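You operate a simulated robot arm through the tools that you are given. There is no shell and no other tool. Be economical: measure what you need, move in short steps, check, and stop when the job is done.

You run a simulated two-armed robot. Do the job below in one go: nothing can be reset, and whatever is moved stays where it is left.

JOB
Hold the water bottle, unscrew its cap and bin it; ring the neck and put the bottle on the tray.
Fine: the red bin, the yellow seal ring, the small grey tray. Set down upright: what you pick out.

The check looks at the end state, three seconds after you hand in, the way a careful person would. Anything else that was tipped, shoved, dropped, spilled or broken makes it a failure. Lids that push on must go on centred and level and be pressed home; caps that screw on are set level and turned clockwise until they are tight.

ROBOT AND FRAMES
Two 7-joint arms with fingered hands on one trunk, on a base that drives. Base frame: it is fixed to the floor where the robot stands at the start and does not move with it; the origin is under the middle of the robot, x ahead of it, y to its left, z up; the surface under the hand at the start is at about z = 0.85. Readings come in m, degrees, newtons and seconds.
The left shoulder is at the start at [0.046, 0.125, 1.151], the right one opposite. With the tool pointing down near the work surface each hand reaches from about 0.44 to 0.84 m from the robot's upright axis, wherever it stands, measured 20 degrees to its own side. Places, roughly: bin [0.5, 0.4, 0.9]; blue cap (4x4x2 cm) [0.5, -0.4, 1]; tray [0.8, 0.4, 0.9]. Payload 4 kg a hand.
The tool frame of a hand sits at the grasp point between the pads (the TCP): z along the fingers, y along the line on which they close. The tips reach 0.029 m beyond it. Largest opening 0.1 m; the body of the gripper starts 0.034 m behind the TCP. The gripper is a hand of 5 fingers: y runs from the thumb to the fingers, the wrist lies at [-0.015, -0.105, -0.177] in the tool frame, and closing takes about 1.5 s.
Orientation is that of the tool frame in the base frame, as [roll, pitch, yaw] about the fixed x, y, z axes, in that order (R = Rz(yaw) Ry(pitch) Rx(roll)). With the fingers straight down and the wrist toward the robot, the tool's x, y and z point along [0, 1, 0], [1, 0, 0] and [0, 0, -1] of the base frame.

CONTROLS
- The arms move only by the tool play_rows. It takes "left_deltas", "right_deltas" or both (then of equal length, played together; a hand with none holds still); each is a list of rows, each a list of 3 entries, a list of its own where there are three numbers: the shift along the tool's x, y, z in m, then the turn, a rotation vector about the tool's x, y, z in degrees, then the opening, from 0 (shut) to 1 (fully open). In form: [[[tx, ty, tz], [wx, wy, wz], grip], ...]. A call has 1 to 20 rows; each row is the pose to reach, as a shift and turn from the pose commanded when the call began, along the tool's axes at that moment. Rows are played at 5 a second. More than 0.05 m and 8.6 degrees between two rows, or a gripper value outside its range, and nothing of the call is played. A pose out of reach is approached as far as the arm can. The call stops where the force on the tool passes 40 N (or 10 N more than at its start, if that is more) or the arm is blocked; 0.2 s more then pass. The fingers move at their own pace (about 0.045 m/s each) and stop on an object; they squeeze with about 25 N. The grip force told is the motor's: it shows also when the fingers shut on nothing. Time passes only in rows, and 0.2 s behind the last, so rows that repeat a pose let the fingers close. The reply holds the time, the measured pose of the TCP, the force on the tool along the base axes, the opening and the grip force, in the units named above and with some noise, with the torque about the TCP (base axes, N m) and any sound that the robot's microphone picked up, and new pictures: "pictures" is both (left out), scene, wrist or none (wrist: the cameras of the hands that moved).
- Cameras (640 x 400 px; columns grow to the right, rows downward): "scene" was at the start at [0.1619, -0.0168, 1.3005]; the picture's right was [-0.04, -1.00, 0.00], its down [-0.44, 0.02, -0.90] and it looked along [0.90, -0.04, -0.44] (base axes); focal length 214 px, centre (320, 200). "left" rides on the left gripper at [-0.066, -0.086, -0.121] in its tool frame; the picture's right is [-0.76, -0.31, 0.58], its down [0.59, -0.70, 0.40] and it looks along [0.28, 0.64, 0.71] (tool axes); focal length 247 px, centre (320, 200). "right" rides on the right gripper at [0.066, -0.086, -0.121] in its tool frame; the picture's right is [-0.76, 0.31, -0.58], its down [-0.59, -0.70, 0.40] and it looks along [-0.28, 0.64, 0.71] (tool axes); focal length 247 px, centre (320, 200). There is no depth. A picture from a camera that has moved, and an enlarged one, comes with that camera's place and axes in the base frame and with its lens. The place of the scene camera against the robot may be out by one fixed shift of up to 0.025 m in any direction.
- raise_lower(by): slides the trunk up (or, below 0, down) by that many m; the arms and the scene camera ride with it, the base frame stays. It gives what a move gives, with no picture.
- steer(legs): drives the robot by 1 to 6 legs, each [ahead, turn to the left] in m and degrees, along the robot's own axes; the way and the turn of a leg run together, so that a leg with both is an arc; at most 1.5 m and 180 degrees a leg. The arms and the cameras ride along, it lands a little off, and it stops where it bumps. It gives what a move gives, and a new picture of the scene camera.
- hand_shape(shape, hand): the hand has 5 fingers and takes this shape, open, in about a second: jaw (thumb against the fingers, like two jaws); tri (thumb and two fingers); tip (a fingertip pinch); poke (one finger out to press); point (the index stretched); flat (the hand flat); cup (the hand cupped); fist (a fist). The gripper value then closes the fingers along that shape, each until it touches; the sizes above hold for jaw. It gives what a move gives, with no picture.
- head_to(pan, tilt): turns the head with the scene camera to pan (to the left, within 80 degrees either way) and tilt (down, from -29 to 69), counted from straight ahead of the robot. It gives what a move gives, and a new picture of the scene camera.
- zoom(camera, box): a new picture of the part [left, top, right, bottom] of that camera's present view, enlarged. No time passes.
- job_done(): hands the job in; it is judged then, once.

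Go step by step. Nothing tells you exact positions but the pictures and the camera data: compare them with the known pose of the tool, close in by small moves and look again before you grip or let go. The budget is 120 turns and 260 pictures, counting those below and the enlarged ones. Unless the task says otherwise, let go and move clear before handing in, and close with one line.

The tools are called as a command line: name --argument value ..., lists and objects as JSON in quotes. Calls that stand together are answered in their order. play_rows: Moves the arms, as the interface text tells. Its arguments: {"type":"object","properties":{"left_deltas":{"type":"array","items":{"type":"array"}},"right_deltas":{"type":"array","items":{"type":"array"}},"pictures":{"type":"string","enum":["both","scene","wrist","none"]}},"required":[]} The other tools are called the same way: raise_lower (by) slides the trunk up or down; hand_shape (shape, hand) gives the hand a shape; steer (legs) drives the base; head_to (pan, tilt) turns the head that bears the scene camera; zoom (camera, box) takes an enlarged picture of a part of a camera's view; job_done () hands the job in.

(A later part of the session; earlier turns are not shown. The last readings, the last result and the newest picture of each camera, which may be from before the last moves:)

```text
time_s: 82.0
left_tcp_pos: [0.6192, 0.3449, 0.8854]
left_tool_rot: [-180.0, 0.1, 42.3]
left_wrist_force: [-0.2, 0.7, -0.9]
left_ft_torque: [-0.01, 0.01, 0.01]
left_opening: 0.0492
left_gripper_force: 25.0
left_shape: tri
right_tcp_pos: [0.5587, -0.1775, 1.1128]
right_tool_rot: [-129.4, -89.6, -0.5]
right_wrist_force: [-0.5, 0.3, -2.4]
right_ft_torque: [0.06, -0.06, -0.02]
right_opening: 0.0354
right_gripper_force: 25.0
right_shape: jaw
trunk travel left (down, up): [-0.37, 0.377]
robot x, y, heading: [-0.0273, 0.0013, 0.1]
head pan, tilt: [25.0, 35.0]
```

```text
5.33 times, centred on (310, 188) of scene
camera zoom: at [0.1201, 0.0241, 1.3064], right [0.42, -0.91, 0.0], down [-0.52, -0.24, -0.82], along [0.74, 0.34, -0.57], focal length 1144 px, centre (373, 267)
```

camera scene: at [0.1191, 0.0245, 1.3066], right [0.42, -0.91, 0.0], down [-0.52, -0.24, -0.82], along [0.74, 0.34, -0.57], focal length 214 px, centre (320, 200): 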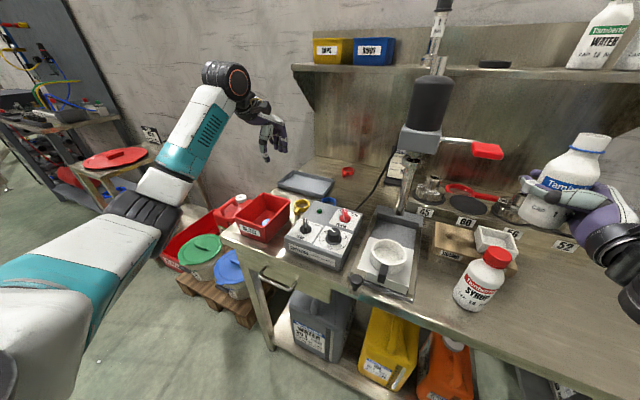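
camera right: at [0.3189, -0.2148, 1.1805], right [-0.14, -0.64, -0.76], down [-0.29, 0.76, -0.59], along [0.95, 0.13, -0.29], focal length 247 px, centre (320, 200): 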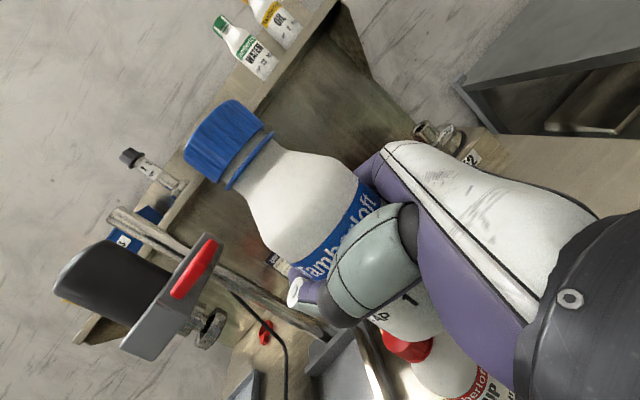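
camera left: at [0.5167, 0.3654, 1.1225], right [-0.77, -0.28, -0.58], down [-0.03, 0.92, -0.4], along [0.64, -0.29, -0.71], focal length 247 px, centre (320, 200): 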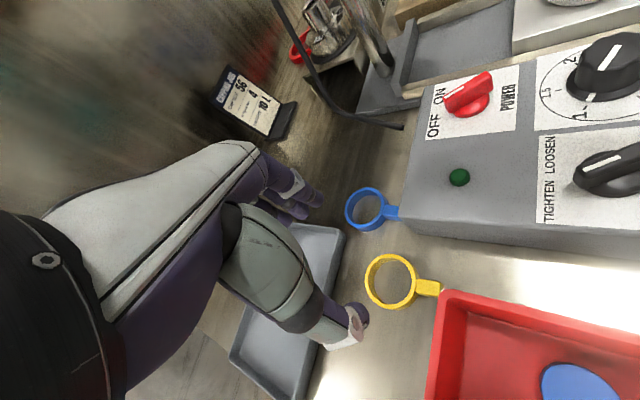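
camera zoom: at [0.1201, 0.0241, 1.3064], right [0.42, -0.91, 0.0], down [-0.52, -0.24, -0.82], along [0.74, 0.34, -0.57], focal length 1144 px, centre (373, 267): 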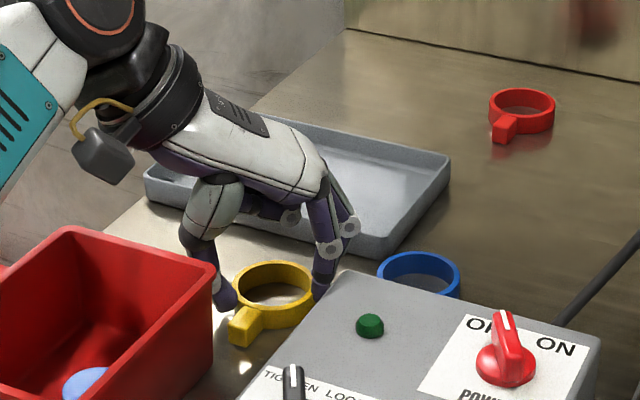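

The ring is gripped across its diameter. Lift straight up and check.

play_rows --left_deltas '[[[0, 0, -0.02], [0, 0, 0], 0], [[0, 0, -0.06], [0, 0, 0], 0], [[0, 0, -0.1], [0, 0, 0], 0], [[0, 0, -0.145], [0, 0, 0], 0], [[0, 0, -0.19], [0, 0, 0], 0], [[0, 0, -0.235], [0, 0, 0], 0], [[0, 0, -0.28], [0, 0, 0], 0], [[0, 0, -0.32], [0, 0, 0], 0], [[0, 0, -0.36], [0, 0, 0], 0], [[0, 0, -0.4], [0, 0, 0], 0]]'

zoom --camera "left" --box '[240, 130, 440, 330]'

```text
time_s: 84.2
left_tcp_pos: [0.6158, 0.3469, 1.2868]
left_tool_rot: [180.0, -0.1, 42.2]
left_wrist_force: [-0.3, -0.6, -0.5]
left_ft_torque: [0.03, 0.01, 0.03]
left_opening: 0.049
left_gripper_force: 25.3
left_shape: tri
right_tcp_pos: [0.5581, -0.1775, 1.1144]
right_tool_rot: [-100.2, -89.7, -29.7]
right_wrist_force: [-0.8, -0.5, -2.1]
right_ft_torque: [0.05, -0.06, -0.02]
right_opening: 0.0354
right_gripper_force: 25.2
right_shape: jaw
trunk travel left (down, up): [-0.37, 0.377]
robot x, y, heading: [-0.0245, 0.0027, 0.0]
head pan, tilt: [25.0, 35.0]
camera scene: at [0.1188, 0.0228, 1.3067], right [0.42, -0.91, 0.0], down [-0.52, -0.24, -0.82], along [0.74, 0.35, -0.57], focal length 214 px, centre (320, 200)
camera left: at [0.5094, 0.3679, 1.4088], right [-0.77, -0.28, -0.58], down [-0.04, 0.92, -0.4], along [0.64, -0.28, -0.71], focal length 247 px, centre (320, 200)
```

scene: 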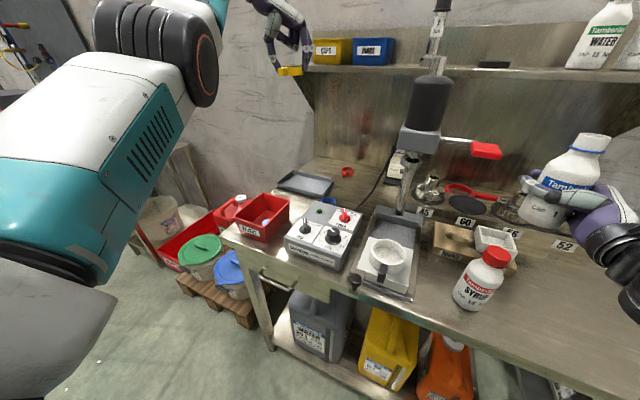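
left: 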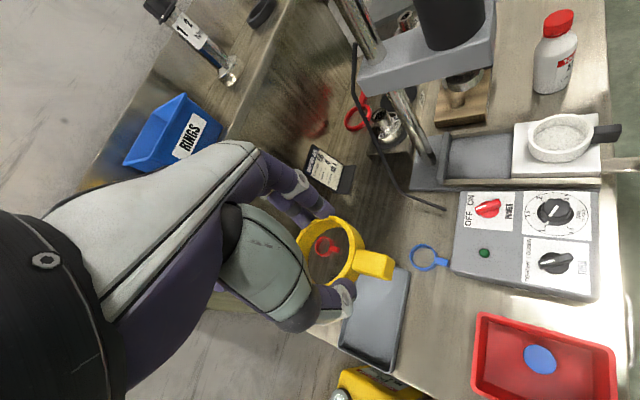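

```text
2.00 times, centred on (340, 230) of left
camera zoom: at [0.5094, 0.3679, 1.4088], right [-0.77, -0.28, -0.58], down [-0.04, 0.92, -0.4], along [0.64, -0.28, -0.71], focal length 494 px, centre (280, 140)
```

zoom: 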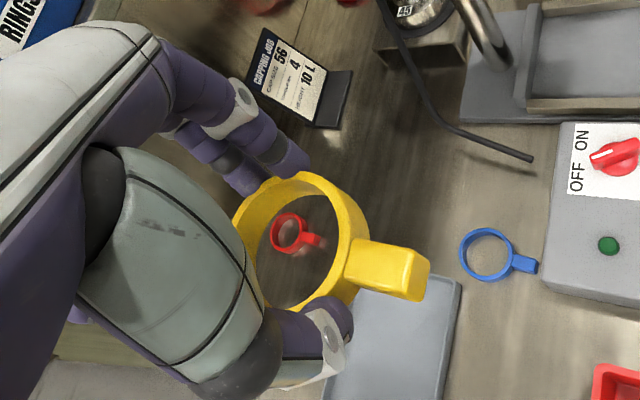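

The ring is held level with its tab free. Now carry it, pulled back clear of the press, to above the bottle neck.

play_rows --left_deltas '[[[-0.022, -0.02, -0.02], [0, 0, 0], 0], [[-0.0647, -0.0181, -0.03], [0, 0, 0], 0], [[-0.107, -0.016, -0.03], [0, 0, 0], 0], [[-0.1487, 0.0002, -0.03], [0, 0, 0], 0], [[-0.1827, 0.0302, -0.03], [0, 0, 0], 0], [[-0.2129, 0.0635, -0.03], [0, 0, 0], 0], [[-0.2431, 0.0969, -0.03], [0, 0, 0], 0], [[-0.2734, 0.1302, -0.03], [0, 0, 0], 0], [[-0.3036, 0.1635, -0.03], [0, 0, 0], 0], [[-0.3339, 0.1969, -0.03], [0, 0, 0], 0], [[-0.3641, 0.2302, -0.03], [0, 0, 0], 0], [[-0.3943, 0.2636, -0.03], [0, 0, 0], 0], [[-0.4175, 0.2966, -0.03], [0, 0, 0], 0], [[-0.4229, 0.3322, -0.03], [0, 0, 0], 0], [[-0.4172, 0.3468, -0.03], [0, 0, 0], 0], [[-0.4172, 0.3468, -0.03], [0, 0, 0], 0]]' --pictures "none"

zoom --camera "left" --box '[240, 130, 480, 330]'

head_to --pan -15 --tilt 25

zoom --camera "right" --box '[120, 20, 440, 220]'

```text
time_s: 87.6
left_tcp_pos: [0.5419, -0.1933, 1.316]
left_tool_rot: [180.0, 0.0, 42.2]
left_wrist_force: [-0.9, 0.8, -0.4]
left_ft_torque: [0.02, 0.03, -0.01]
left_opening: 0.0487
left_gripper_force: 24.9
left_shape: tri
right_tcp_pos: [0.5583, -0.1772, 1.112]
right_tool_rot: [-131.1, -89.6, 1.2]
right_wrist_force: [-0.1, 0.2, -2.7]
right_ft_torque: [0.06, -0.07, -0.01]
right_opening: 0.0355
right_gripper_force: 25.0
right_shape: jaw
trunk travel left (down, up): [-0.37, 0.377]
robot x, y, heading: [-0.023, 0.0003, -0.2]
head pan, tilt: [25.0, 35.0]
```

```text
2.00 times, centred on (360, 230) of left
camera zoom: at [0.4363, -0.1716, 1.4375], right [-0.77, -0.28, -0.58], down [-0.04, 0.92, -0.4], along [0.64, -0.29, -0.71], focal length 494 px, centre (240, 140)
```

zoom: 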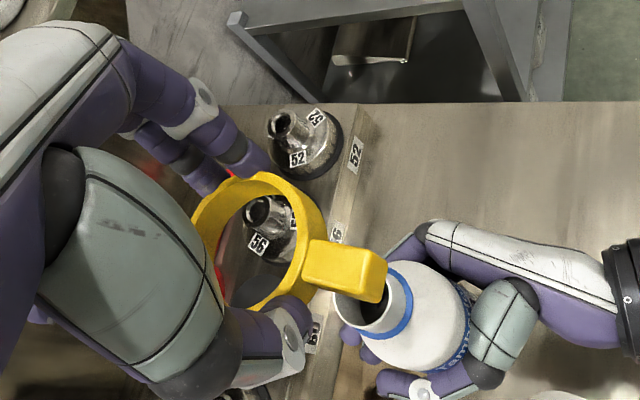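

```text
time_s: 88.7
left_tcp_pos: [0.5426, -0.193, 1.3154]
left_tool_rot: [-180.0, 0.0, 42.3]
left_wrist_force: [0.5, 0.4, -0.5]
left_ft_torque: [0.0, 0.0, 0.0]
left_opening: 0.0486
left_gripper_force: 24.6
left_shape: tri
right_tcp_pos: [0.5586, -0.1772, 1.1122]
right_tool_rot: [-108.4, -89.6, -21.5]
right_wrist_force: [0.2, 0.3, -2.6]
right_ft_torque: [0.04, -0.08, 0.0]
right_opening: 0.0357
right_gripper_force: 24.3
right_shape: jaw
trunk travel left (down, up): [-0.37, 0.377]
robot x, y, heading: [-0.0269, 0.0022, 0.1]
head pan, tilt: [-15.0, 25.0]
camera scene: at [0.1292, -0.0372, 1.3222], right [-0.26, -0.97, 0.0], down [-0.41, 0.11, -0.91], along [0.87, -0.24, -0.42], focal length 214 px, centre (320, 200)
```

scene: 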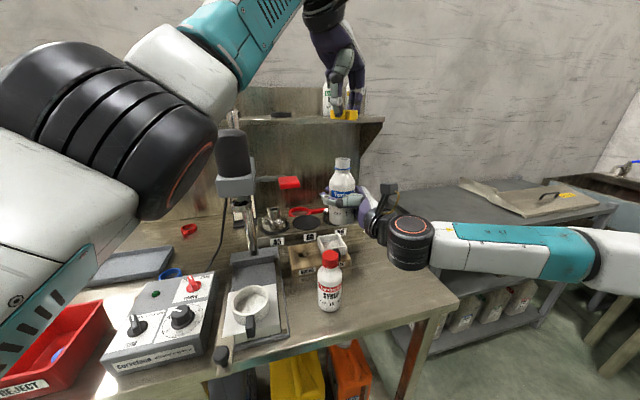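

```text
2.00 times, centred on (280, 120) of right
camera zoom: at [0.4164, -0.2138, 1.1804], right [-0.14, -0.64, -0.76], down [-0.29, 0.76, -0.59], along [0.95, 0.14, -0.29], focal length 494 px, centre (400, 360)
```

zoom: 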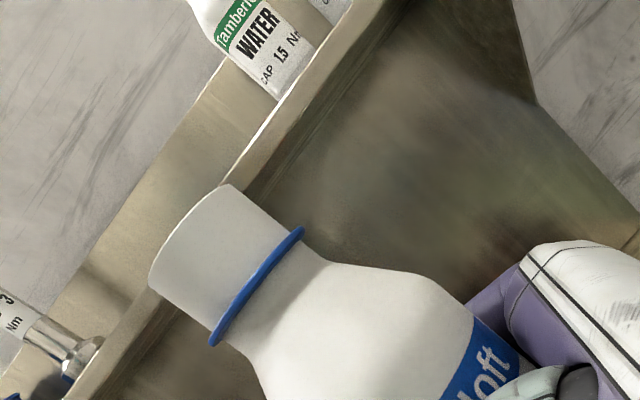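

Neck axis ≈ [0.538, -0.187], mouth at z ≈ 1.201; the ring is within about 4 mm of it. Shift and descend to just above the mouth.

play_rows --left_deltas '[[[0.0027, -0.003, 0.02], [0, 0, 0], 0], [[0.0027, -0.003, 0.045], [0, 0, 0], 0], [[0.0027, -0.003, 0.064], [0, 0, 0], 0]]' --pictures "none"

zoom --camera "left" --box '[240, 150, 440, 300]'

zoom --camera "scene" --box '[290, 60, 410, 200]'

zoom --camera "right" --box '[120, 20, 440, 220]'

```text
time_s: 89.5
left_tcp_pos: [0.543, -0.1871, 1.2499]
left_tool_rot: [179.9, 0.1, 42.2]
left_wrist_force: [0.0, 0.3, -0.8]
left_ft_torque: [0.01, 0.04, 0.02]
left_opening: 0.0484
left_gripper_force: 24.7
left_shape: tri
right_tcp_pos: [0.5593, -0.1784, 1.1125]
right_tool_rot: [-113.2, -89.5, -16.7]
right_wrist_force: [1.3, 0.5, -3.1]
right_ft_torque: [0.08, -0.03, -0.02]
right_opening: 0.0356
right_gripper_force: 25.1
right_shape: jaw
trunk travel left (down, up): [-0.37, 0.377]
robot x, y, heading: [-0.0268, 0.0013, 0.2]
head pan, tilt: [-15.0, 25.0]
```

```text
2.67 times, centred on (340, 225) of left
camera zoom: at [0.4366, -0.1655, 1.3726], right [-0.77, -0.28, -0.58], down [-0.04, 0.92, -0.4], along [0.64, -0.29, -0.71], focal length 659 px, centre (267, 133)
```

zoom: 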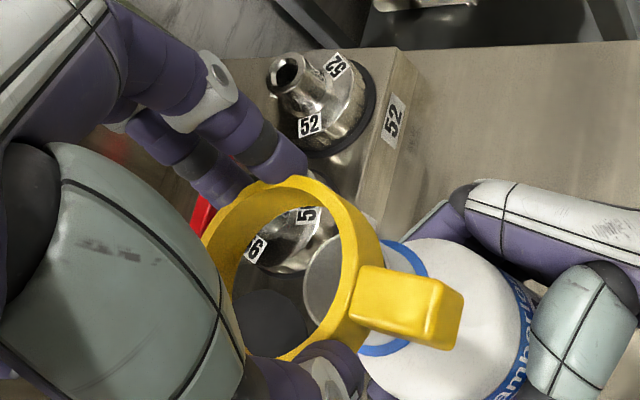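

```text
2.86 times, centred on (350, 130) of scene
camera zoom: at [0.1295, -0.0372, 1.3221], right [-0.26, -0.97, 0.0], down [-0.41, 0.11, -0.91], along [0.87, -0.24, -0.42], focal length 613 px, centre (234, 400)
```

zoom: 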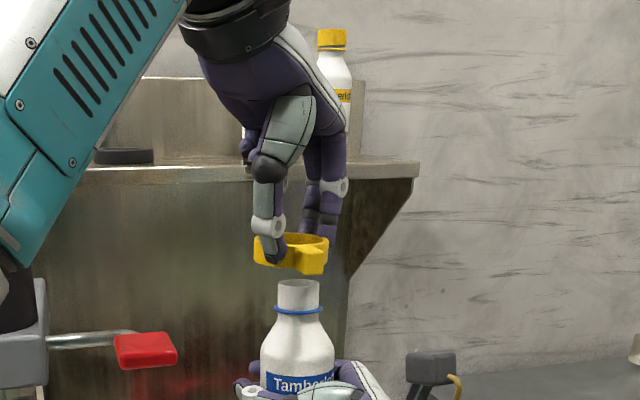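

```text
2.00 times, centred on (280, 120) of right
camera zoom: at [0.4167, -0.2137, 1.1802], right [-0.14, -0.64, -0.76], down [-0.29, 0.76, -0.59], along [0.95, 0.14, -0.29], focal length 494 px, centre (400, 360)
```

zoom: 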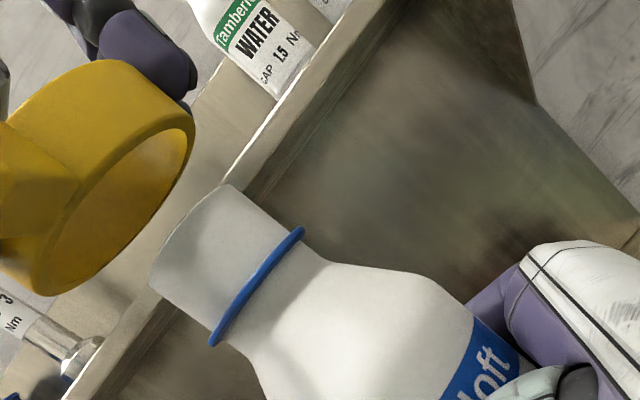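

The ring is about 5 mm too far left relative to the neck according to two views. Correct and look again.

play_rows --left_deltas '[[[-0.0026, 0.0044, 0.004], [0, 0, 0], 0], [[-0.0026, 0.0044, 0.008], [0, 0, 0], 0]]' --pictures "none"

zoom --camera "left" --box '[240, 150, 440, 300]'

zoom --camera "scene" --box '[320, 120, 380, 180]'

zoom --camera "right" --box '[120, 20, 440, 220]'

```text
time_s: 90.1
left_tcp_pos: [0.5435, -0.191, 1.2445]
left_tool_rot: [179.9, -0.1, 42.2]
left_wrist_force: [-0.9, 0.0, -0.6]
left_ft_torque: [-0.01, 0.0, 0.0]
left_opening: 0.0488
left_gripper_force: 25.0
left_shape: tri
right_tcp_pos: [0.5585, -0.1777, 1.1137]
right_tool_rot: [-120.2, -89.5, -9.7]
right_wrist_force: [-0.3, 0.4, -3.4]
right_ft_torque: [0.05, -0.03, 0.04]
right_opening: 0.0353
right_gripper_force: 24.5
right_shape: jaw
trunk travel left (down, up): [-0.37, 0.377]
robot x, y, heading: [-0.0231, -0.0009, -0.2]
head pan, tilt: [-15.0, 25.0]
```

```text
2.67 times, centred on (340, 225) of left
camera zoom: at [0.4373, -0.1697, 1.365], right [-0.77, -0.28, -0.58], down [-0.04, 0.92, -0.4], along [0.64, -0.28, -0.71], focal length 659 px, centre (267, 133)
```

zoom: 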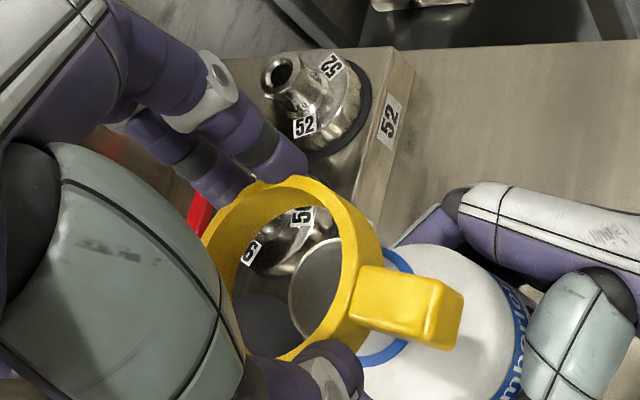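

```text
6.67 times, centred on (350, 150) of scene
camera zoom: at [0.1292, -0.0372, 1.3222], right [-0.26, -0.97, 0.0], down [-0.41, 0.11, -0.91], along [0.87, -0.24, -0.42], focal length 1430 px, centre (120, 533)
```

zoom: 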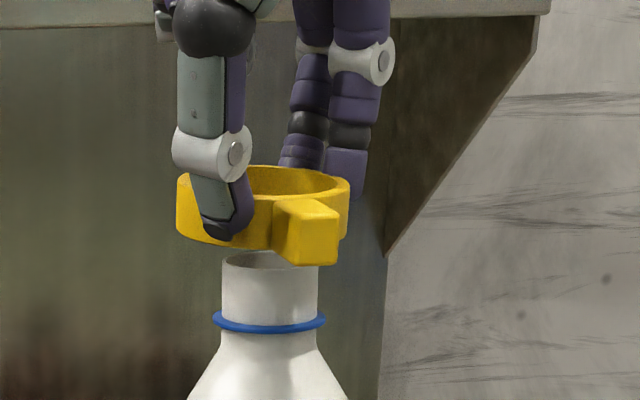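

```text
2.00 times, centred on (280, 120) of right
camera zoom: at [0.4164, -0.2137, 1.1804], right [-0.14, -0.64, -0.76], down [-0.29, 0.76, -0.59], along [0.95, 0.14, -0.29], focal length 494 px, centre (400, 360)
```

zoom: 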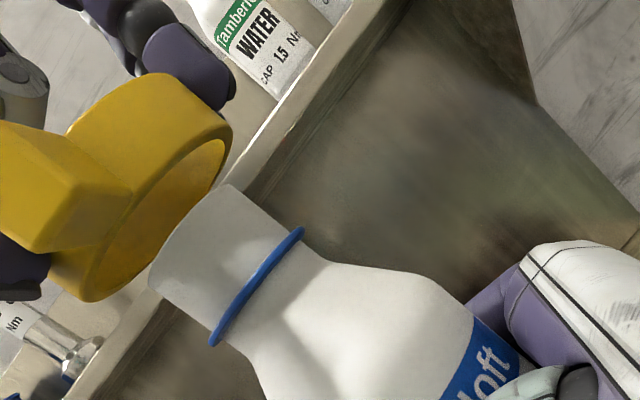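

Within about 2 mm now. Fine correction and lower the ring over the neck in small steps.

play_rows --left_deltas '[[[-0.0002, 0.0025, 0.002], [0, 0, 0], 0], [[-0.0002, 0.0025, 0.008], [0, 0, 0], 0], [[-0.0002, 0.0025, 0.014], [0, 0, 0], 0]]' --pictures "none"

zoom --camera "left" --box '[240, 150, 440, 300]'

zoom --camera "scene" --box '[320, 120, 380, 180]'

zoom --camera "right" --box '[120, 20, 440, 220]'

```text
time_s: 90.9
left_tcp_pos: [0.5447, -0.1947, 1.2292]
left_tool_rot: [-180.0, 0.0, 42.2]
left_wrist_force: [-0.4, -1.0, 0.7]
left_ft_torque: [-0.02, -0.03, -0.03]
left_opening: 0.0484
left_gripper_force: 24.3
left_shape: tri
right_tcp_pos: [0.5584, -0.178, 1.1119]
right_tool_rot: [-111.9, -89.5, -17.9]
right_wrist_force: [-0.5, 0.1, -3.1]
right_ft_torque: [0.03, -0.02, 0.02]
right_opening: 0.0354
right_gripper_force: 25.0
right_shape: jaw
trunk travel left (down, up): [-0.37, 0.377]
robot x, y, heading: [-0.0274, -0.0009, -0.2]
head pan, tilt: [-15.0, 25.0]
```

```text
2.67 times, centred on (340, 225) of left
camera zoom: at [0.4384, -0.1726, 1.3511], right [-0.77, -0.28, -0.58], down [-0.04, 0.92, -0.4], along [0.64, -0.29, -0.71], focal length 659 px, centre (267, 133)
```

zoom: 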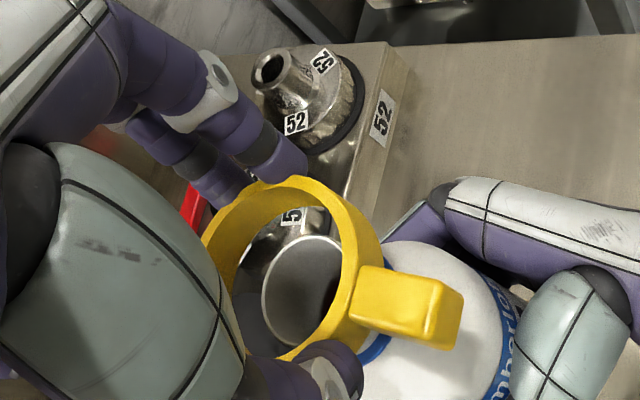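

```text
6.67 times, centred on (350, 150) of scene
camera zoom: at [0.1293, -0.0373, 1.3222], right [-0.26, -0.97, 0.0], down [-0.41, 0.11, -0.91], along [0.87, -0.24, -0.42], focal length 1430 px, centre (120, 533)
```

zoom: 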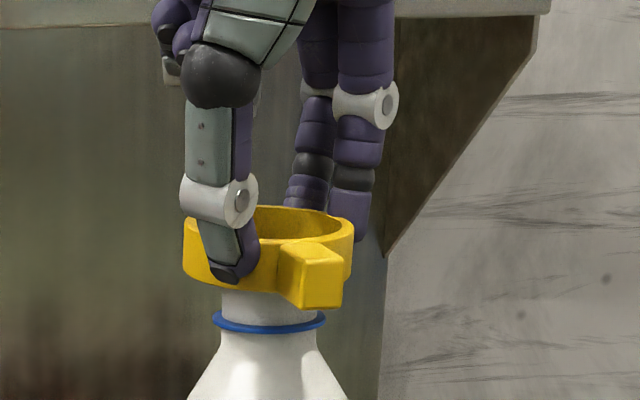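

```text
2.00 times, centred on (280, 120) of right
camera zoom: at [0.4165, -0.2138, 1.1803], right [-0.14, -0.64, -0.76], down [-0.29, 0.76, -0.59], along [0.95, 0.14, -0.29], focal length 494 px, centre (400, 360)
```

zoom: 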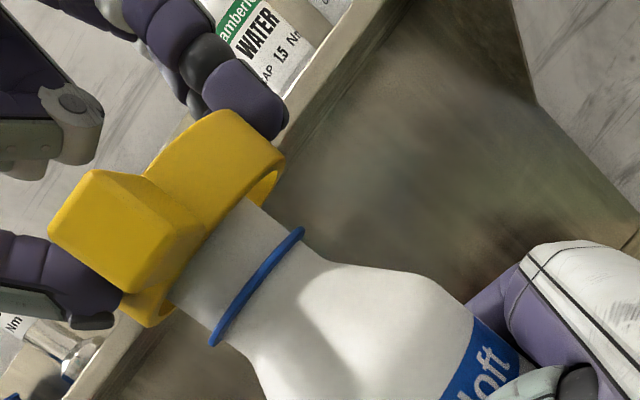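

The neck is inside the ring with no contact force. Continue lowering.

play_rows --left_deltas '[[[0, 0, 0.004], [0, 0, 0], 0], [[0, 0, 0.008], [0, 0, 0], 0], [[0, 0, 0.012], [0, 0, 0], 0], [[0, 0, 0.015], [0, 0, 0], 0]]' --pictures "none"

zoom --camera "scene" --box '[320, 120, 380, 180]'

zoom --camera "right" --box '[120, 20, 440, 220]'

```text
time_s: 91.9
left_tcp_pos: [0.5453, -0.1943, 1.2142]
left_tool_rot: [180.0, 0.1, 42.3]
left_wrist_force: [-0.9, 0.4, 0.2]
left_ft_torque: [-0.01, 0.01, -0.02]
left_opening: 0.0485
left_gripper_force: 24.5
left_shape: tri
right_tcp_pos: [0.5598, -0.1777, 1.1123]
right_tool_rot: [-113.6, -89.6, -16.3]
right_wrist_force: [-0.2, -0.7, -3.5]
right_ft_torque: [0.06, -0.03, 0.02]
right_opening: 0.0354
right_gripper_force: 25.3
right_shape: jaw
trunk travel left (down, up): [-0.37, 0.377]
robot x, y, heading: [-0.0231, 0.0002, 0.0]
head pan, tilt: [-15.0, 25.0]
```

```text
6.67 times, centred on (350, 150) of scene
camera zoom: at [0.1292, -0.0373, 1.3222], right [-0.26, -0.97, 0.0], down [-0.41, 0.11, -0.91], along [0.87, -0.24, -0.42], focal length 1430 px, centre (120, 533)
```

zoom: 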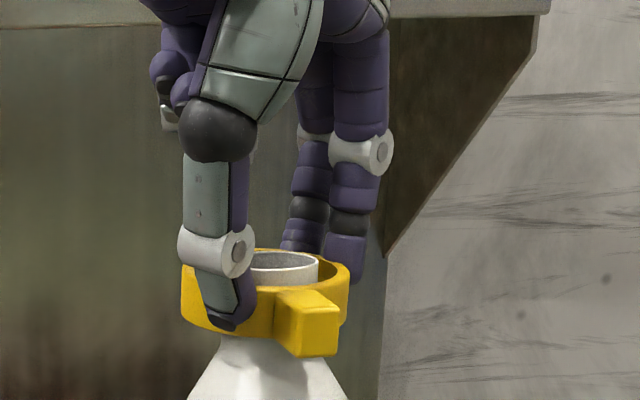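

```text
2.00 times, centred on (280, 120) of right
camera zoom: at [0.4164, -0.2138, 1.1804], right [-0.14, -0.64, -0.76], down [-0.29, 0.76, -0.59], along [0.95, 0.14, -0.29], focal length 494 px, centre (400, 360)
```

zoom: 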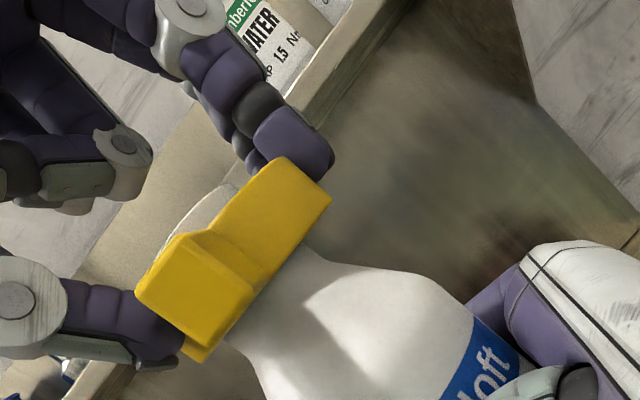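

play_rows --left_deltas '[[[0, 0, 0.003], [0, 0, 0], 0], [[0, 0, 0.006], [0, 0, 0], 0]]' --pictures "none"

zoom --camera "right" --box '[120, 20, 440, 220]'

```text
time_s: 92.5
left_tcp_pos: [0.5457, -0.1942, 1.2078]
left_tool_rot: [-179.9, 0.0, 42.2]
left_wrist_force: [-0.3, -0.4, 0.0]
left_ft_torque: [0.02, 0.0, -0.01]
left_opening: 0.0486
left_gripper_force: 24.6
left_shape: tri
right_tcp_pos: [0.5582, -0.1773, 1.1127]
right_tool_rot: [-119.0, -89.5, -10.8]
right_wrist_force: [1.1, 0.0, -3.7]
right_ft_torque: [0.03, -0.07, 0.02]
right_opening: 0.0357
right_gripper_force: 25.0
right_shape: jaw
trunk travel left (down, up): [-0.37, 0.377]
robot x, y, heading: [-0.0252, 0.0008, -0.2]
head pan, tilt: [-15.0, 25.0]
```

```text
2.00 times, centred on (280, 120) of right
camera zoom: at [0.4164, -0.2139, 1.1803], right [-0.14, -0.64, -0.76], down [-0.29, 0.76, -0.59], along [0.95, 0.14, -0.29], focal length 494 px, centre (400, 360)
```

zoom: 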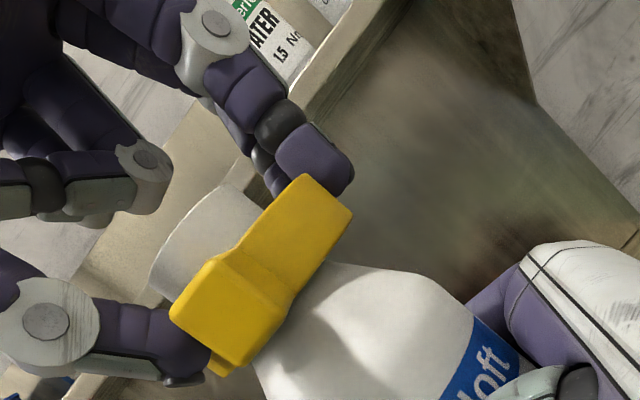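

Still no contact; nearly on the shoulder. A few millimetres more.

play_rows --left_deltas '[[[0, 0, 0.003], [0, 0, 0], 0], [[0, 0, 0.005], [0, 0, 0], 0]]' --pictures "none"

zoom --camera "right" --box '[120, 20, 440, 220]'

zoom --camera "scene" --box '[320, 120, 380, 180]'

```text
time_s: 93.1
left_tcp_pos: [0.5448, -0.195, 1.2035]
left_tool_rot: [179.8, 0.0, 42.2]
left_wrist_force: [-0.6, 0.3, 4.3]
left_ft_torque: [0.07, 0.1, -0.01]
left_opening: 0.0485
left_gripper_force: 24.9
left_shape: tri
right_tcp_pos: [0.5587, -0.1769, 1.1117]
right_tool_rot: [-133.4, -89.4, 3.5]
right_wrist_force: [0.6, -0.8, -6.0]
right_ft_torque: [0.15, -0.12, 0.03]
right_opening: 0.0356
right_gripper_force: 25.1
right_shape: jaw
trunk travel left (down, up): [-0.37, 0.377]
robot x, y, heading: [-0.0301, 0.0014, -0.2]
head pan, tilt: [-15.0, 25.0]
```

```text
2.00 times, centred on (280, 120) of right
camera zoom: at [0.4165, -0.2138, 1.1799], right [-0.14, -0.64, -0.76], down [-0.29, 0.76, -0.59], along [0.95, 0.14, -0.29], focal length 494 px, centre (400, 360)
```

zoom: 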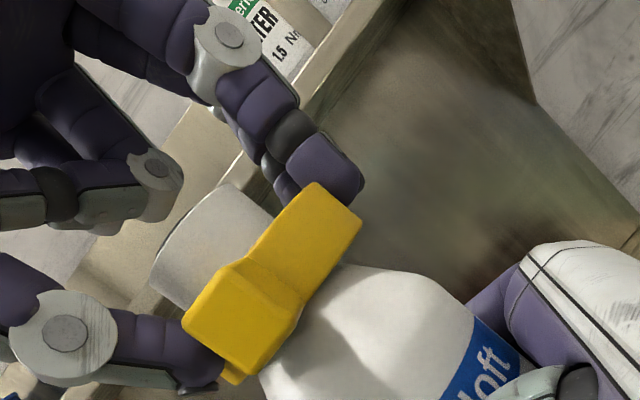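

```text
6.67 times, centred on (350, 150) of scene
camera zoom: at [0.1292, -0.0373, 1.3222], right [-0.26, -0.97, 0.0], down [-0.41, 0.11, -0.91], along [0.87, -0.24, -0.42], focal length 1430 px, centre (120, 533)
```

zoom: 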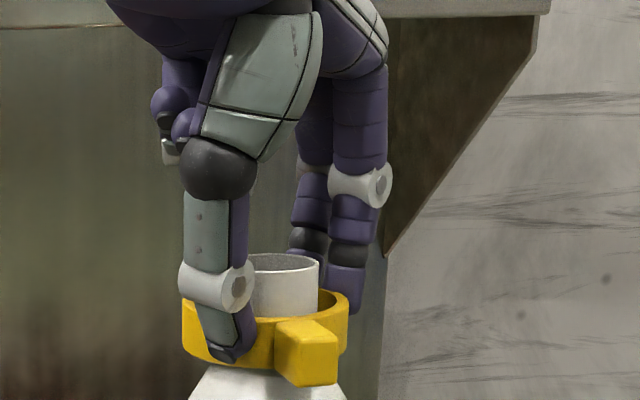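

The ring rests on the shoulder (4 N). Release and lift straight away.

play_rows --left_deltas '[[[0, 0, -0.0015], [0, 0, 0], 0.2], [[0, 0, -0.0015], [0, 0, 0], 0.55], [[0, 0, -0.0015], [0, 0, 0], 0.7], [[0, 0, -0.0015], [0, 0, 0], 0.9], [[0, 0, -0.0015], [0, 0, 0], 0.9], [[0, 0, -0.02], [0, 0, 0], 0.9], [[0, 0, -0.05], [0, 0, 0], 0.9], [[0, 0, -0.09], [0, 0, 0], 0.9], [[0, 0, -0.12], [0, 0, 0], 0.9]]' --pictures "both"

zoom --camera "right" --box '[120, 20, 440, 220]'

zoom --camera "scene" --box '[300, 120, 400, 220]'

```text
time_s: 95.1
left_tcp_pos: [0.5471, -0.1963, 1.3253]
left_tool_rot: [180.0, 0.0, 42.2]
left_wrist_force: [0.1, 0.4, -0.8]
left_ft_torque: [-0.02, 0.0, -0.03]
left_opening: 0.0897
left_gripper_force: 0.0
left_shape: tri
right_tcp_pos: [0.5574, -0.1764, 1.1131]
right_tool_rot: [-111.0, -89.7, -18.9]
right_wrist_force: [-0.4, 0.0, -2.5]
right_ft_torque: [0.05, -0.09, -0.01]
right_opening: 0.0356
right_gripper_force: 25.0
right_shape: jaw
trunk travel left (down, up): [-0.37, 0.377]
robot x, y, heading: [-0.0258, -0.0002, -0.2]
head pan, tilt: [-15.0, 25.0]
camera scene: at [0.1284, -0.0373, 1.3223], right [-0.26, -0.97, 0.0], down [-0.41, 0.11, -0.91], along [0.87, -0.24, -0.42], focal length 214 px, centre (320, 200)
camera left: at [0.4395, -0.1743, 1.4476], right [-0.77, -0.28, -0.58], down [-0.04, 0.92, -0.4], along [0.64, -0.29, -0.71], focal length 247 px, centre (320, 200)
```

scene: 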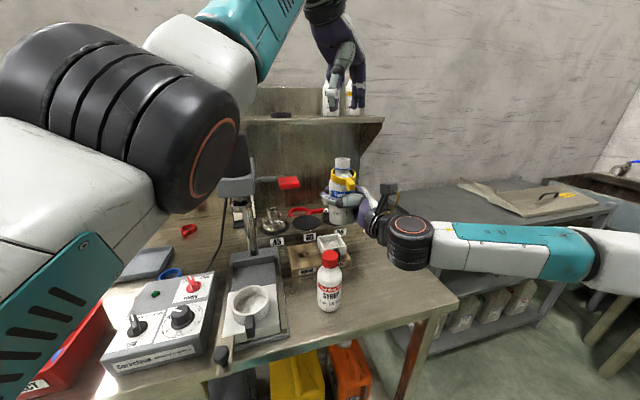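
left: 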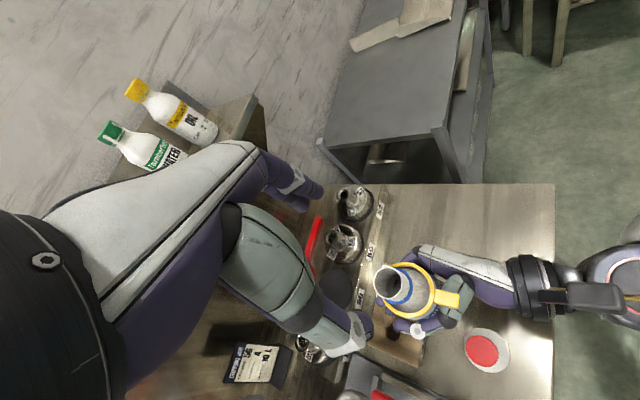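

```text
2.00 times, centred on (280, 120) of right
camera zoom: at [0.4156, -0.2138, 1.1808], right [-0.14, -0.64, -0.76], down [-0.29, 0.76, -0.59], along [0.95, 0.14, -0.29], focal length 494 px, centre (400, 360)
```

zoom: 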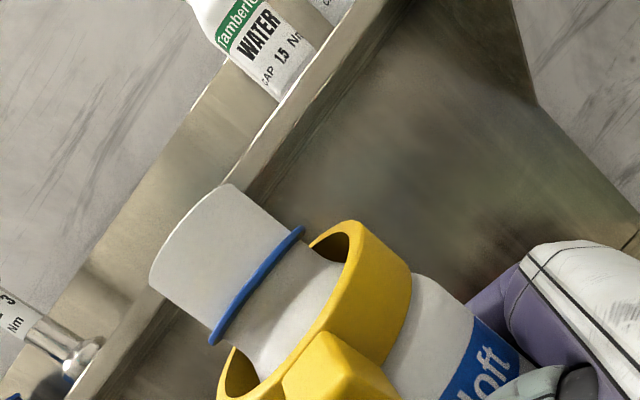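

```text
4.00 times, centred on (350, 170) of scene
camera zoom: at [0.1284, -0.0373, 1.3223], right [-0.26, -0.97, 0.0], down [-0.41, 0.11, -0.91], along [0.87, -0.24, -0.42], focal length 858 px, centre (200, 320)
```

zoom: 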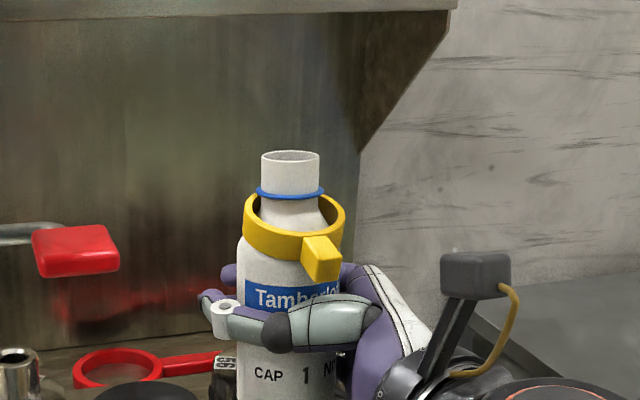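

The ring sits around the neck on the shoulder. The tray is far left, so I'll hand the bottle over: the left hand grips the neck from above (above the blue band), then the right releases.

play_rows --left_deltas '[[[-0.001, 0.001, 0.04], [0, 0, 0], 0.8], [[-0.001, 0.001, 0.08], [0, 0, 0], 0.8], [[-0.001, 0.001, 0.109], [0, 0, 0], 0.7], [[-0.001, 0.001, 0.109], [0, 0, 0], 0.7]]' --pictures "none"

zoom --camera "right" --box '[120, 20, 440, 220]'

zoom --camera "scene" --box '[300, 120, 400, 220]'

zoom --camera "left" --box '[240, 150, 440, 300]'

```text
time_s: 96.1
left_tcp_pos: [0.5481, -0.1969, 1.2131]
left_tool_rot: [-180.0, 0.0, 42.2]
left_wrist_force: [-1.0, -0.7, -0.2]
left_ft_torque: [0.02, 0.01, 0.0]
left_opening: 0.0703
left_gripper_force: 0.0
left_shape: tri
right_tcp_pos: [0.5589, -0.1777, 1.1141]
right_tool_rot: [-116.0, -89.7, -13.9]
right_wrist_force: [0.5, 0.2, -3.6]
right_ft_torque: [0.05, -0.07, -0.03]
right_opening: 0.0353
right_gripper_force: 24.3
right_shape: jaw
trunk travel left (down, up): [-0.37, 0.377]
robot x, y, heading: [-0.0263, -0.0011, -0.3]
head pan, tilt: [-15.0, 25.0]
```

```text
2.00 times, centred on (280, 120) of right
camera zoom: at [0.4161, -0.2138, 1.1805], right [-0.14, -0.64, -0.76], down [-0.29, 0.76, -0.59], along [0.95, 0.14, -0.29], focal length 494 px, centre (400, 360)
```

zoom: 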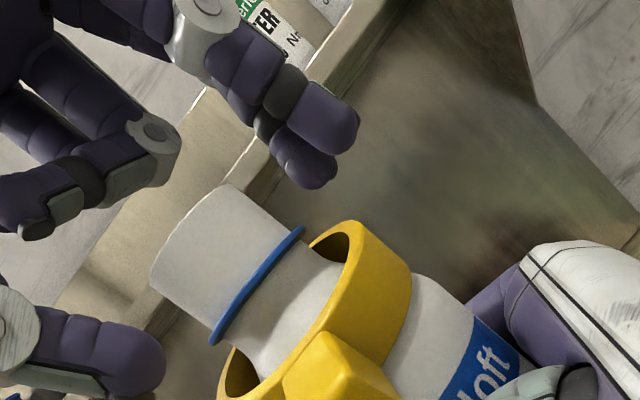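

```text
4.00 times, centred on (350, 170) of scene
camera zoom: at [0.1289, -0.0373, 1.3223], right [-0.26, -0.97, 0.0], down [-0.41, 0.11, -0.91], along [0.87, -0.24, -0.42], focal length 858 px, centre (200, 320)
```

zoom: 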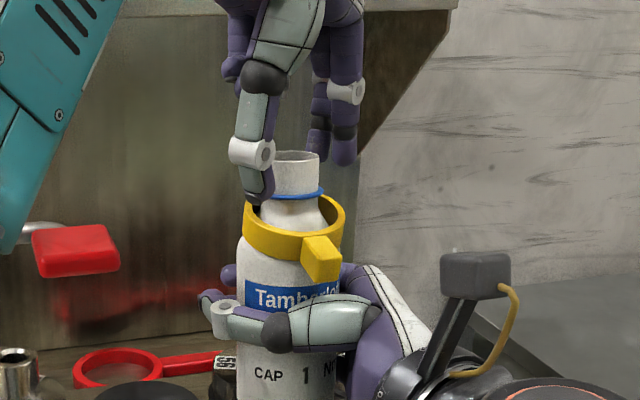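

```text
2.67 times, centred on (340, 225) of left
camera zoom: at [0.4411, -0.1751, 1.3355], right [-0.77, -0.28, -0.58], down [-0.04, 0.92, -0.4], along [0.64, -0.28, -0.71], focal length 659 px, centre (267, 133)
```

zoom: 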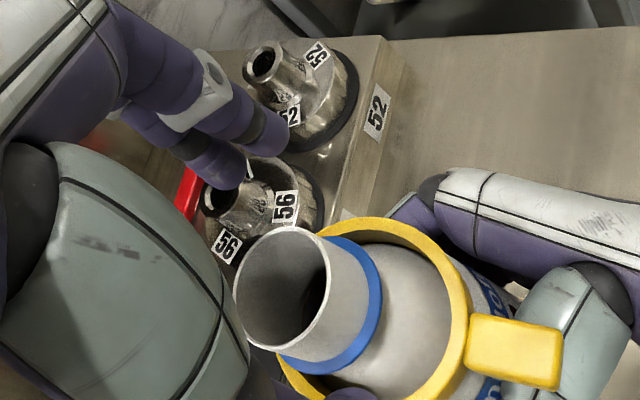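

Shift 5 mm toward the thumb side and up 3 mm, then close on the neck.

play_rows --left_deltas '[[[0.001, -0.003, -0.003], [0, 0, 0], 0.7], [[0.002, -0.005, -0.003], [0, 0, 0], 0.6], [[0.002, -0.005, -0.003], [0, 0, 0], 0.4], [[0.002, -0.005, -0.003], [0, 0, 0], 0.2], [[0.002, -0.005, -0.003], [0, 0, 0], 0], [[0.002, -0.005, -0.003], [0, 0, 0], 0], [[0.002, -0.005, -0.003], [0, 0, 0], 0], [[0.002, -0.005, -0.003], [0, 0, 0], 0]]' --pictures "none"

zoom --camera "right" --box '[120, 20, 440, 220]'

zoom --camera "scene" --box '[300, 120, 400, 220]'

```text
time_s: 97.9
left_tcp_pos: [0.545, -0.1914, 1.218]
left_tool_rot: [180.0, -0.1, 42.1]
left_wrist_force: [0.7, -0.6, -0.8]
left_ft_torque: [-0.04, -0.02, -0.01]
left_opening: 0.0229
left_gripper_force: 25.0
left_shape: tri
right_tcp_pos: [0.5593, -0.1779, 1.1133]
right_tool_rot: [-123.7, -89.7, -6.2]
right_wrist_force: [1.1, 0.7, -2.9]
right_ft_torque: [0.02, -0.01, 0.0]
right_opening: 0.0355
right_gripper_force: 25.0
right_shape: jaw
trunk travel left (down, up): [-0.37, 0.377]
robot x, y, heading: [-0.0227, -0.0008, -0.1]
head pan, tilt: [-15.0, 25.0]
```

```text
2.00 times, centred on (280, 120) of right
camera zoom: at [0.4163, -0.2138, 1.1804], right [-0.14, -0.64, -0.76], down [-0.29, 0.76, -0.59], along [0.95, 0.14, -0.29], focal length 494 px, centre (400, 360)
```

zoom: 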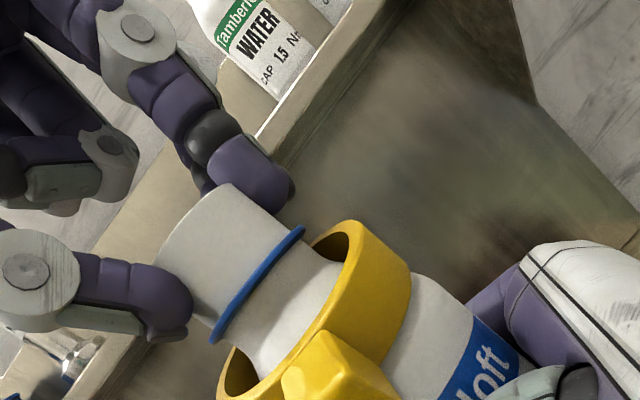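

```text
4.00 times, centred on (350, 170) of scene
camera zoom: at [0.1292, -0.0373, 1.3222], right [-0.26, -0.97, 0.0], down [-0.41, 0.11, -0.91], along [0.87, -0.24, -0.42], focal length 858 px, centre (200, 320)
```

zoom: 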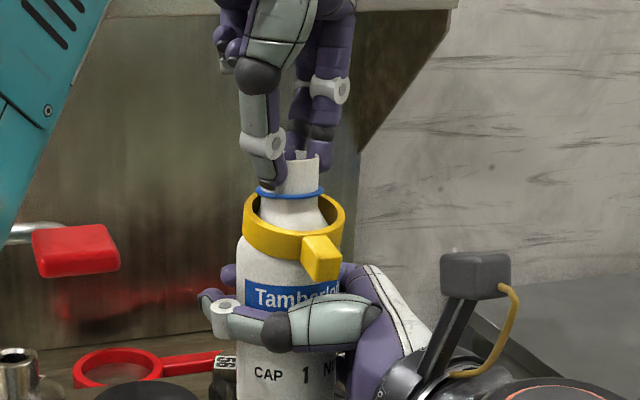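

Both hands hold it. Slowly open the right hand and confirm the left takes the weight.

play_rows --right_deltas '[[[0, 0, 0], [0, 0, 0], 0.36], [[0, 0, 0], [0, 0, 0], 0.42], [[0, 0, 0], [0, 0, 0], 0.5], [[0, 0, 0], [0, 0, 0], 0.7], [[0, 0, 0], [0, 0, 0], 1], [[0, 0, 0], [0, 0, 0], 1], [[0, 0, 0], [0, 0, 0], 1]]' --pictures "none"

zoom --camera "scene" --box '[300, 120, 400, 220]'

zoom --camera "right" --box '[120, 20, 440, 220]'

```text
time_s: 99.5
left_tcp_pos: [0.5446, -0.1907, 1.217]
left_tool_rot: [180.0, 0.1, 42.1]
left_wrist_force: [-0.2, 0.6, 0.7]
left_ft_torque: [-0.01, -0.02, -0.01]
left_opening: 0.0228
left_gripper_force: 25.3
left_shape: tri
right_tcp_pos: [0.5594, -0.177, 1.1133]
right_tool_rot: [-126.6, -89.5, -3.3]
right_wrist_force: [0.7, -0.4, 0.8]
right_ft_torque: [0.0, -0.01, -0.02]
right_opening: 0.1
right_gripper_force: 0.0
right_shape: jaw
trunk travel left (down, up): [-0.37, 0.377]
robot x, y, heading: [-0.0251, 0.0031, -0.1]
head pan, tilt: [-15.0, 25.0]
```

```text
4.00 times, centred on (350, 170) of scene
camera zoom: at [0.1292, -0.0373, 1.3222], right [-0.26, -0.97, 0.0], down [-0.41, 0.11, -0.91], along [0.87, -0.24, -0.42], focal length 858 px, centre (200, 320)
```

zoom: 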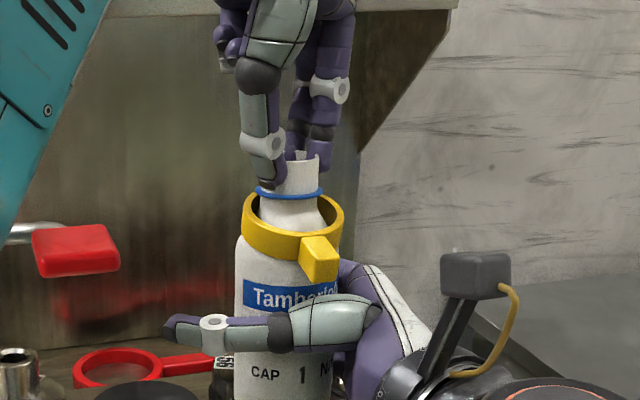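

```text
2.00 times, centred on (280, 120) of right
camera zoom: at [0.4163, -0.2138, 1.1804], right [-0.14, -0.64, -0.76], down [-0.29, 0.76, -0.59], along [0.95, 0.14, -0.29], focal length 494 px, centre (400, 360)
```

zoom: 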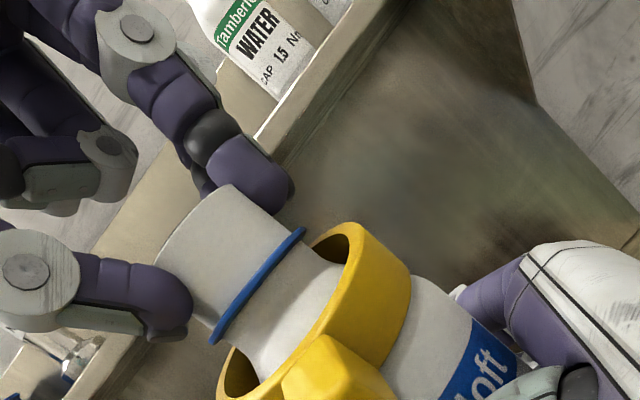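

The bottle hangs from the left hand. Withdraw the right hand straight back.

play_rows --right_deltas '[[[0, 0, -0.02], [0, 0, 0], 1], [[0, 0, -0.045], [0, 0, 0], 1], [[0, 0, -0.08], [0, 0, 0], 1], [[0, 0.0, -0.12], [0, 0, 0], 1], [[0, 0.03, -0.16], [0, 0, 0], 1]]' --pictures "both"

```text
time_s: 100.7
left_tcp_pos: [0.5458, -0.1921, 1.2182]
left_tool_rot: [179.9, 0.0, 42.2]
left_wrist_force: [0.2, -0.2, 0.3]
left_ft_torque: [0.01, 0.0, -0.01]
left_opening: 0.0227
left_gripper_force: 25.2
left_shape: tri
right_tcp_pos: [0.4788, -0.3192, 1.1127]
right_tool_rot: [-124.6, -89.5, -5.1]
right_wrist_force: [-0.9, 0.4, -0.5]
right_ft_torque: [-0.01, 0.01, 0.02]
right_opening: 0.1
right_gripper_force: 0.0
right_shape: jaw
trunk travel left (down, up): [-0.37, 0.377]
robot x, y, heading: [-0.0268, 0.0003, -0.2]
head pan, tilt: [-15.0, 25.0]
camera scene: at [0.1296, -0.0376, 1.3222], right [-0.26, -0.97, 0.0], down [-0.41, 0.11, -0.91], along [0.87, -0.24, -0.42], focal length 214 px, centre (320, 200)
camera right: at [0.3376, -0.357, 1.1805], right [-0.14, -0.64, -0.76], down [-0.29, 0.76, -0.59], along [0.95, 0.14, -0.29], focal length 247 px, centre (320, 200)
```

scene: 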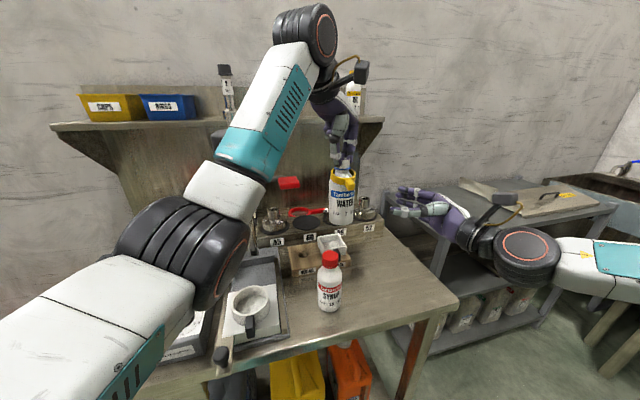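
right: 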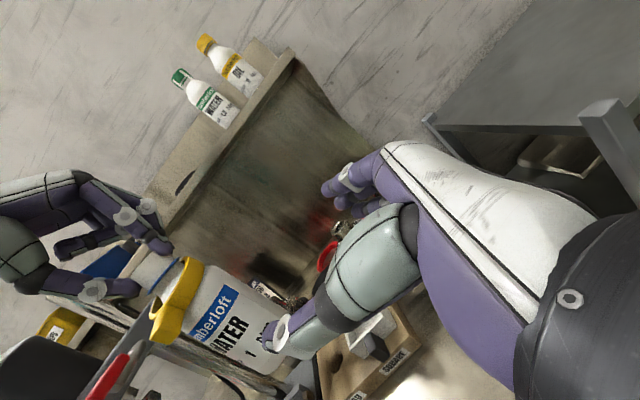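

zoom --camera "scene" --box '[280, 110, 400, 250]'

zoom --camera "left" --box '[240, 150, 480, 350]'

zoom --camera "right" --box '[0, 150, 320, 400]'

```text
2.86 times, centred on (340, 180) of scene
camera zoom: at [0.1296, -0.0376, 1.3222], right [-0.26, -0.97, 0.0], down [-0.41, 0.11, -0.91], along [0.87, -0.24, -0.42], focal length 613 px, centre (263, 257)
```

zoom: 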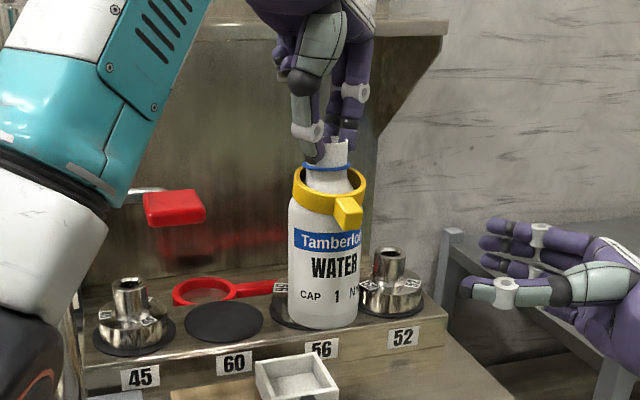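

```text
2.00 times, centred on (360, 250) of left
camera zoom: at [0.4391, -0.1697, 1.3392], right [-0.77, -0.28, -0.58], down [-0.04, 0.92, -0.4], along [0.64, -0.28, -0.71], focal length 494 px, centre (240, 100)
```

zoom: 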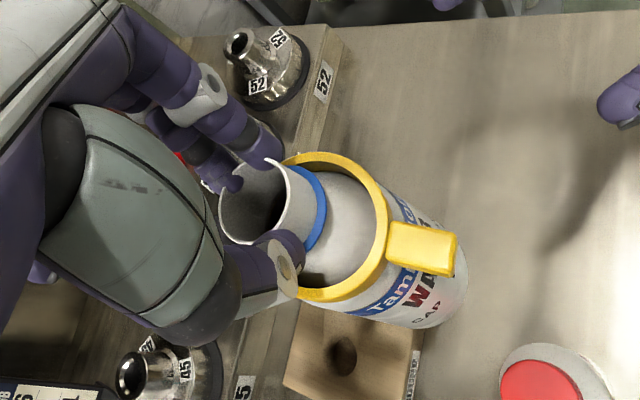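

```text
1.60 times, centred on (160, 275) of right
camera zoom: at [0.3376, -0.357, 1.1805], right [-0.14, -0.64, -0.76], down [-0.29, 0.76, -0.59], along [0.95, 0.14, -0.29], focal length 395 px, centre (576, 80)
```

zoom: 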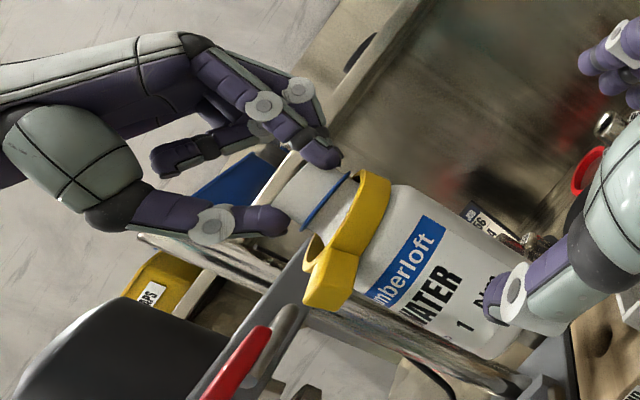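

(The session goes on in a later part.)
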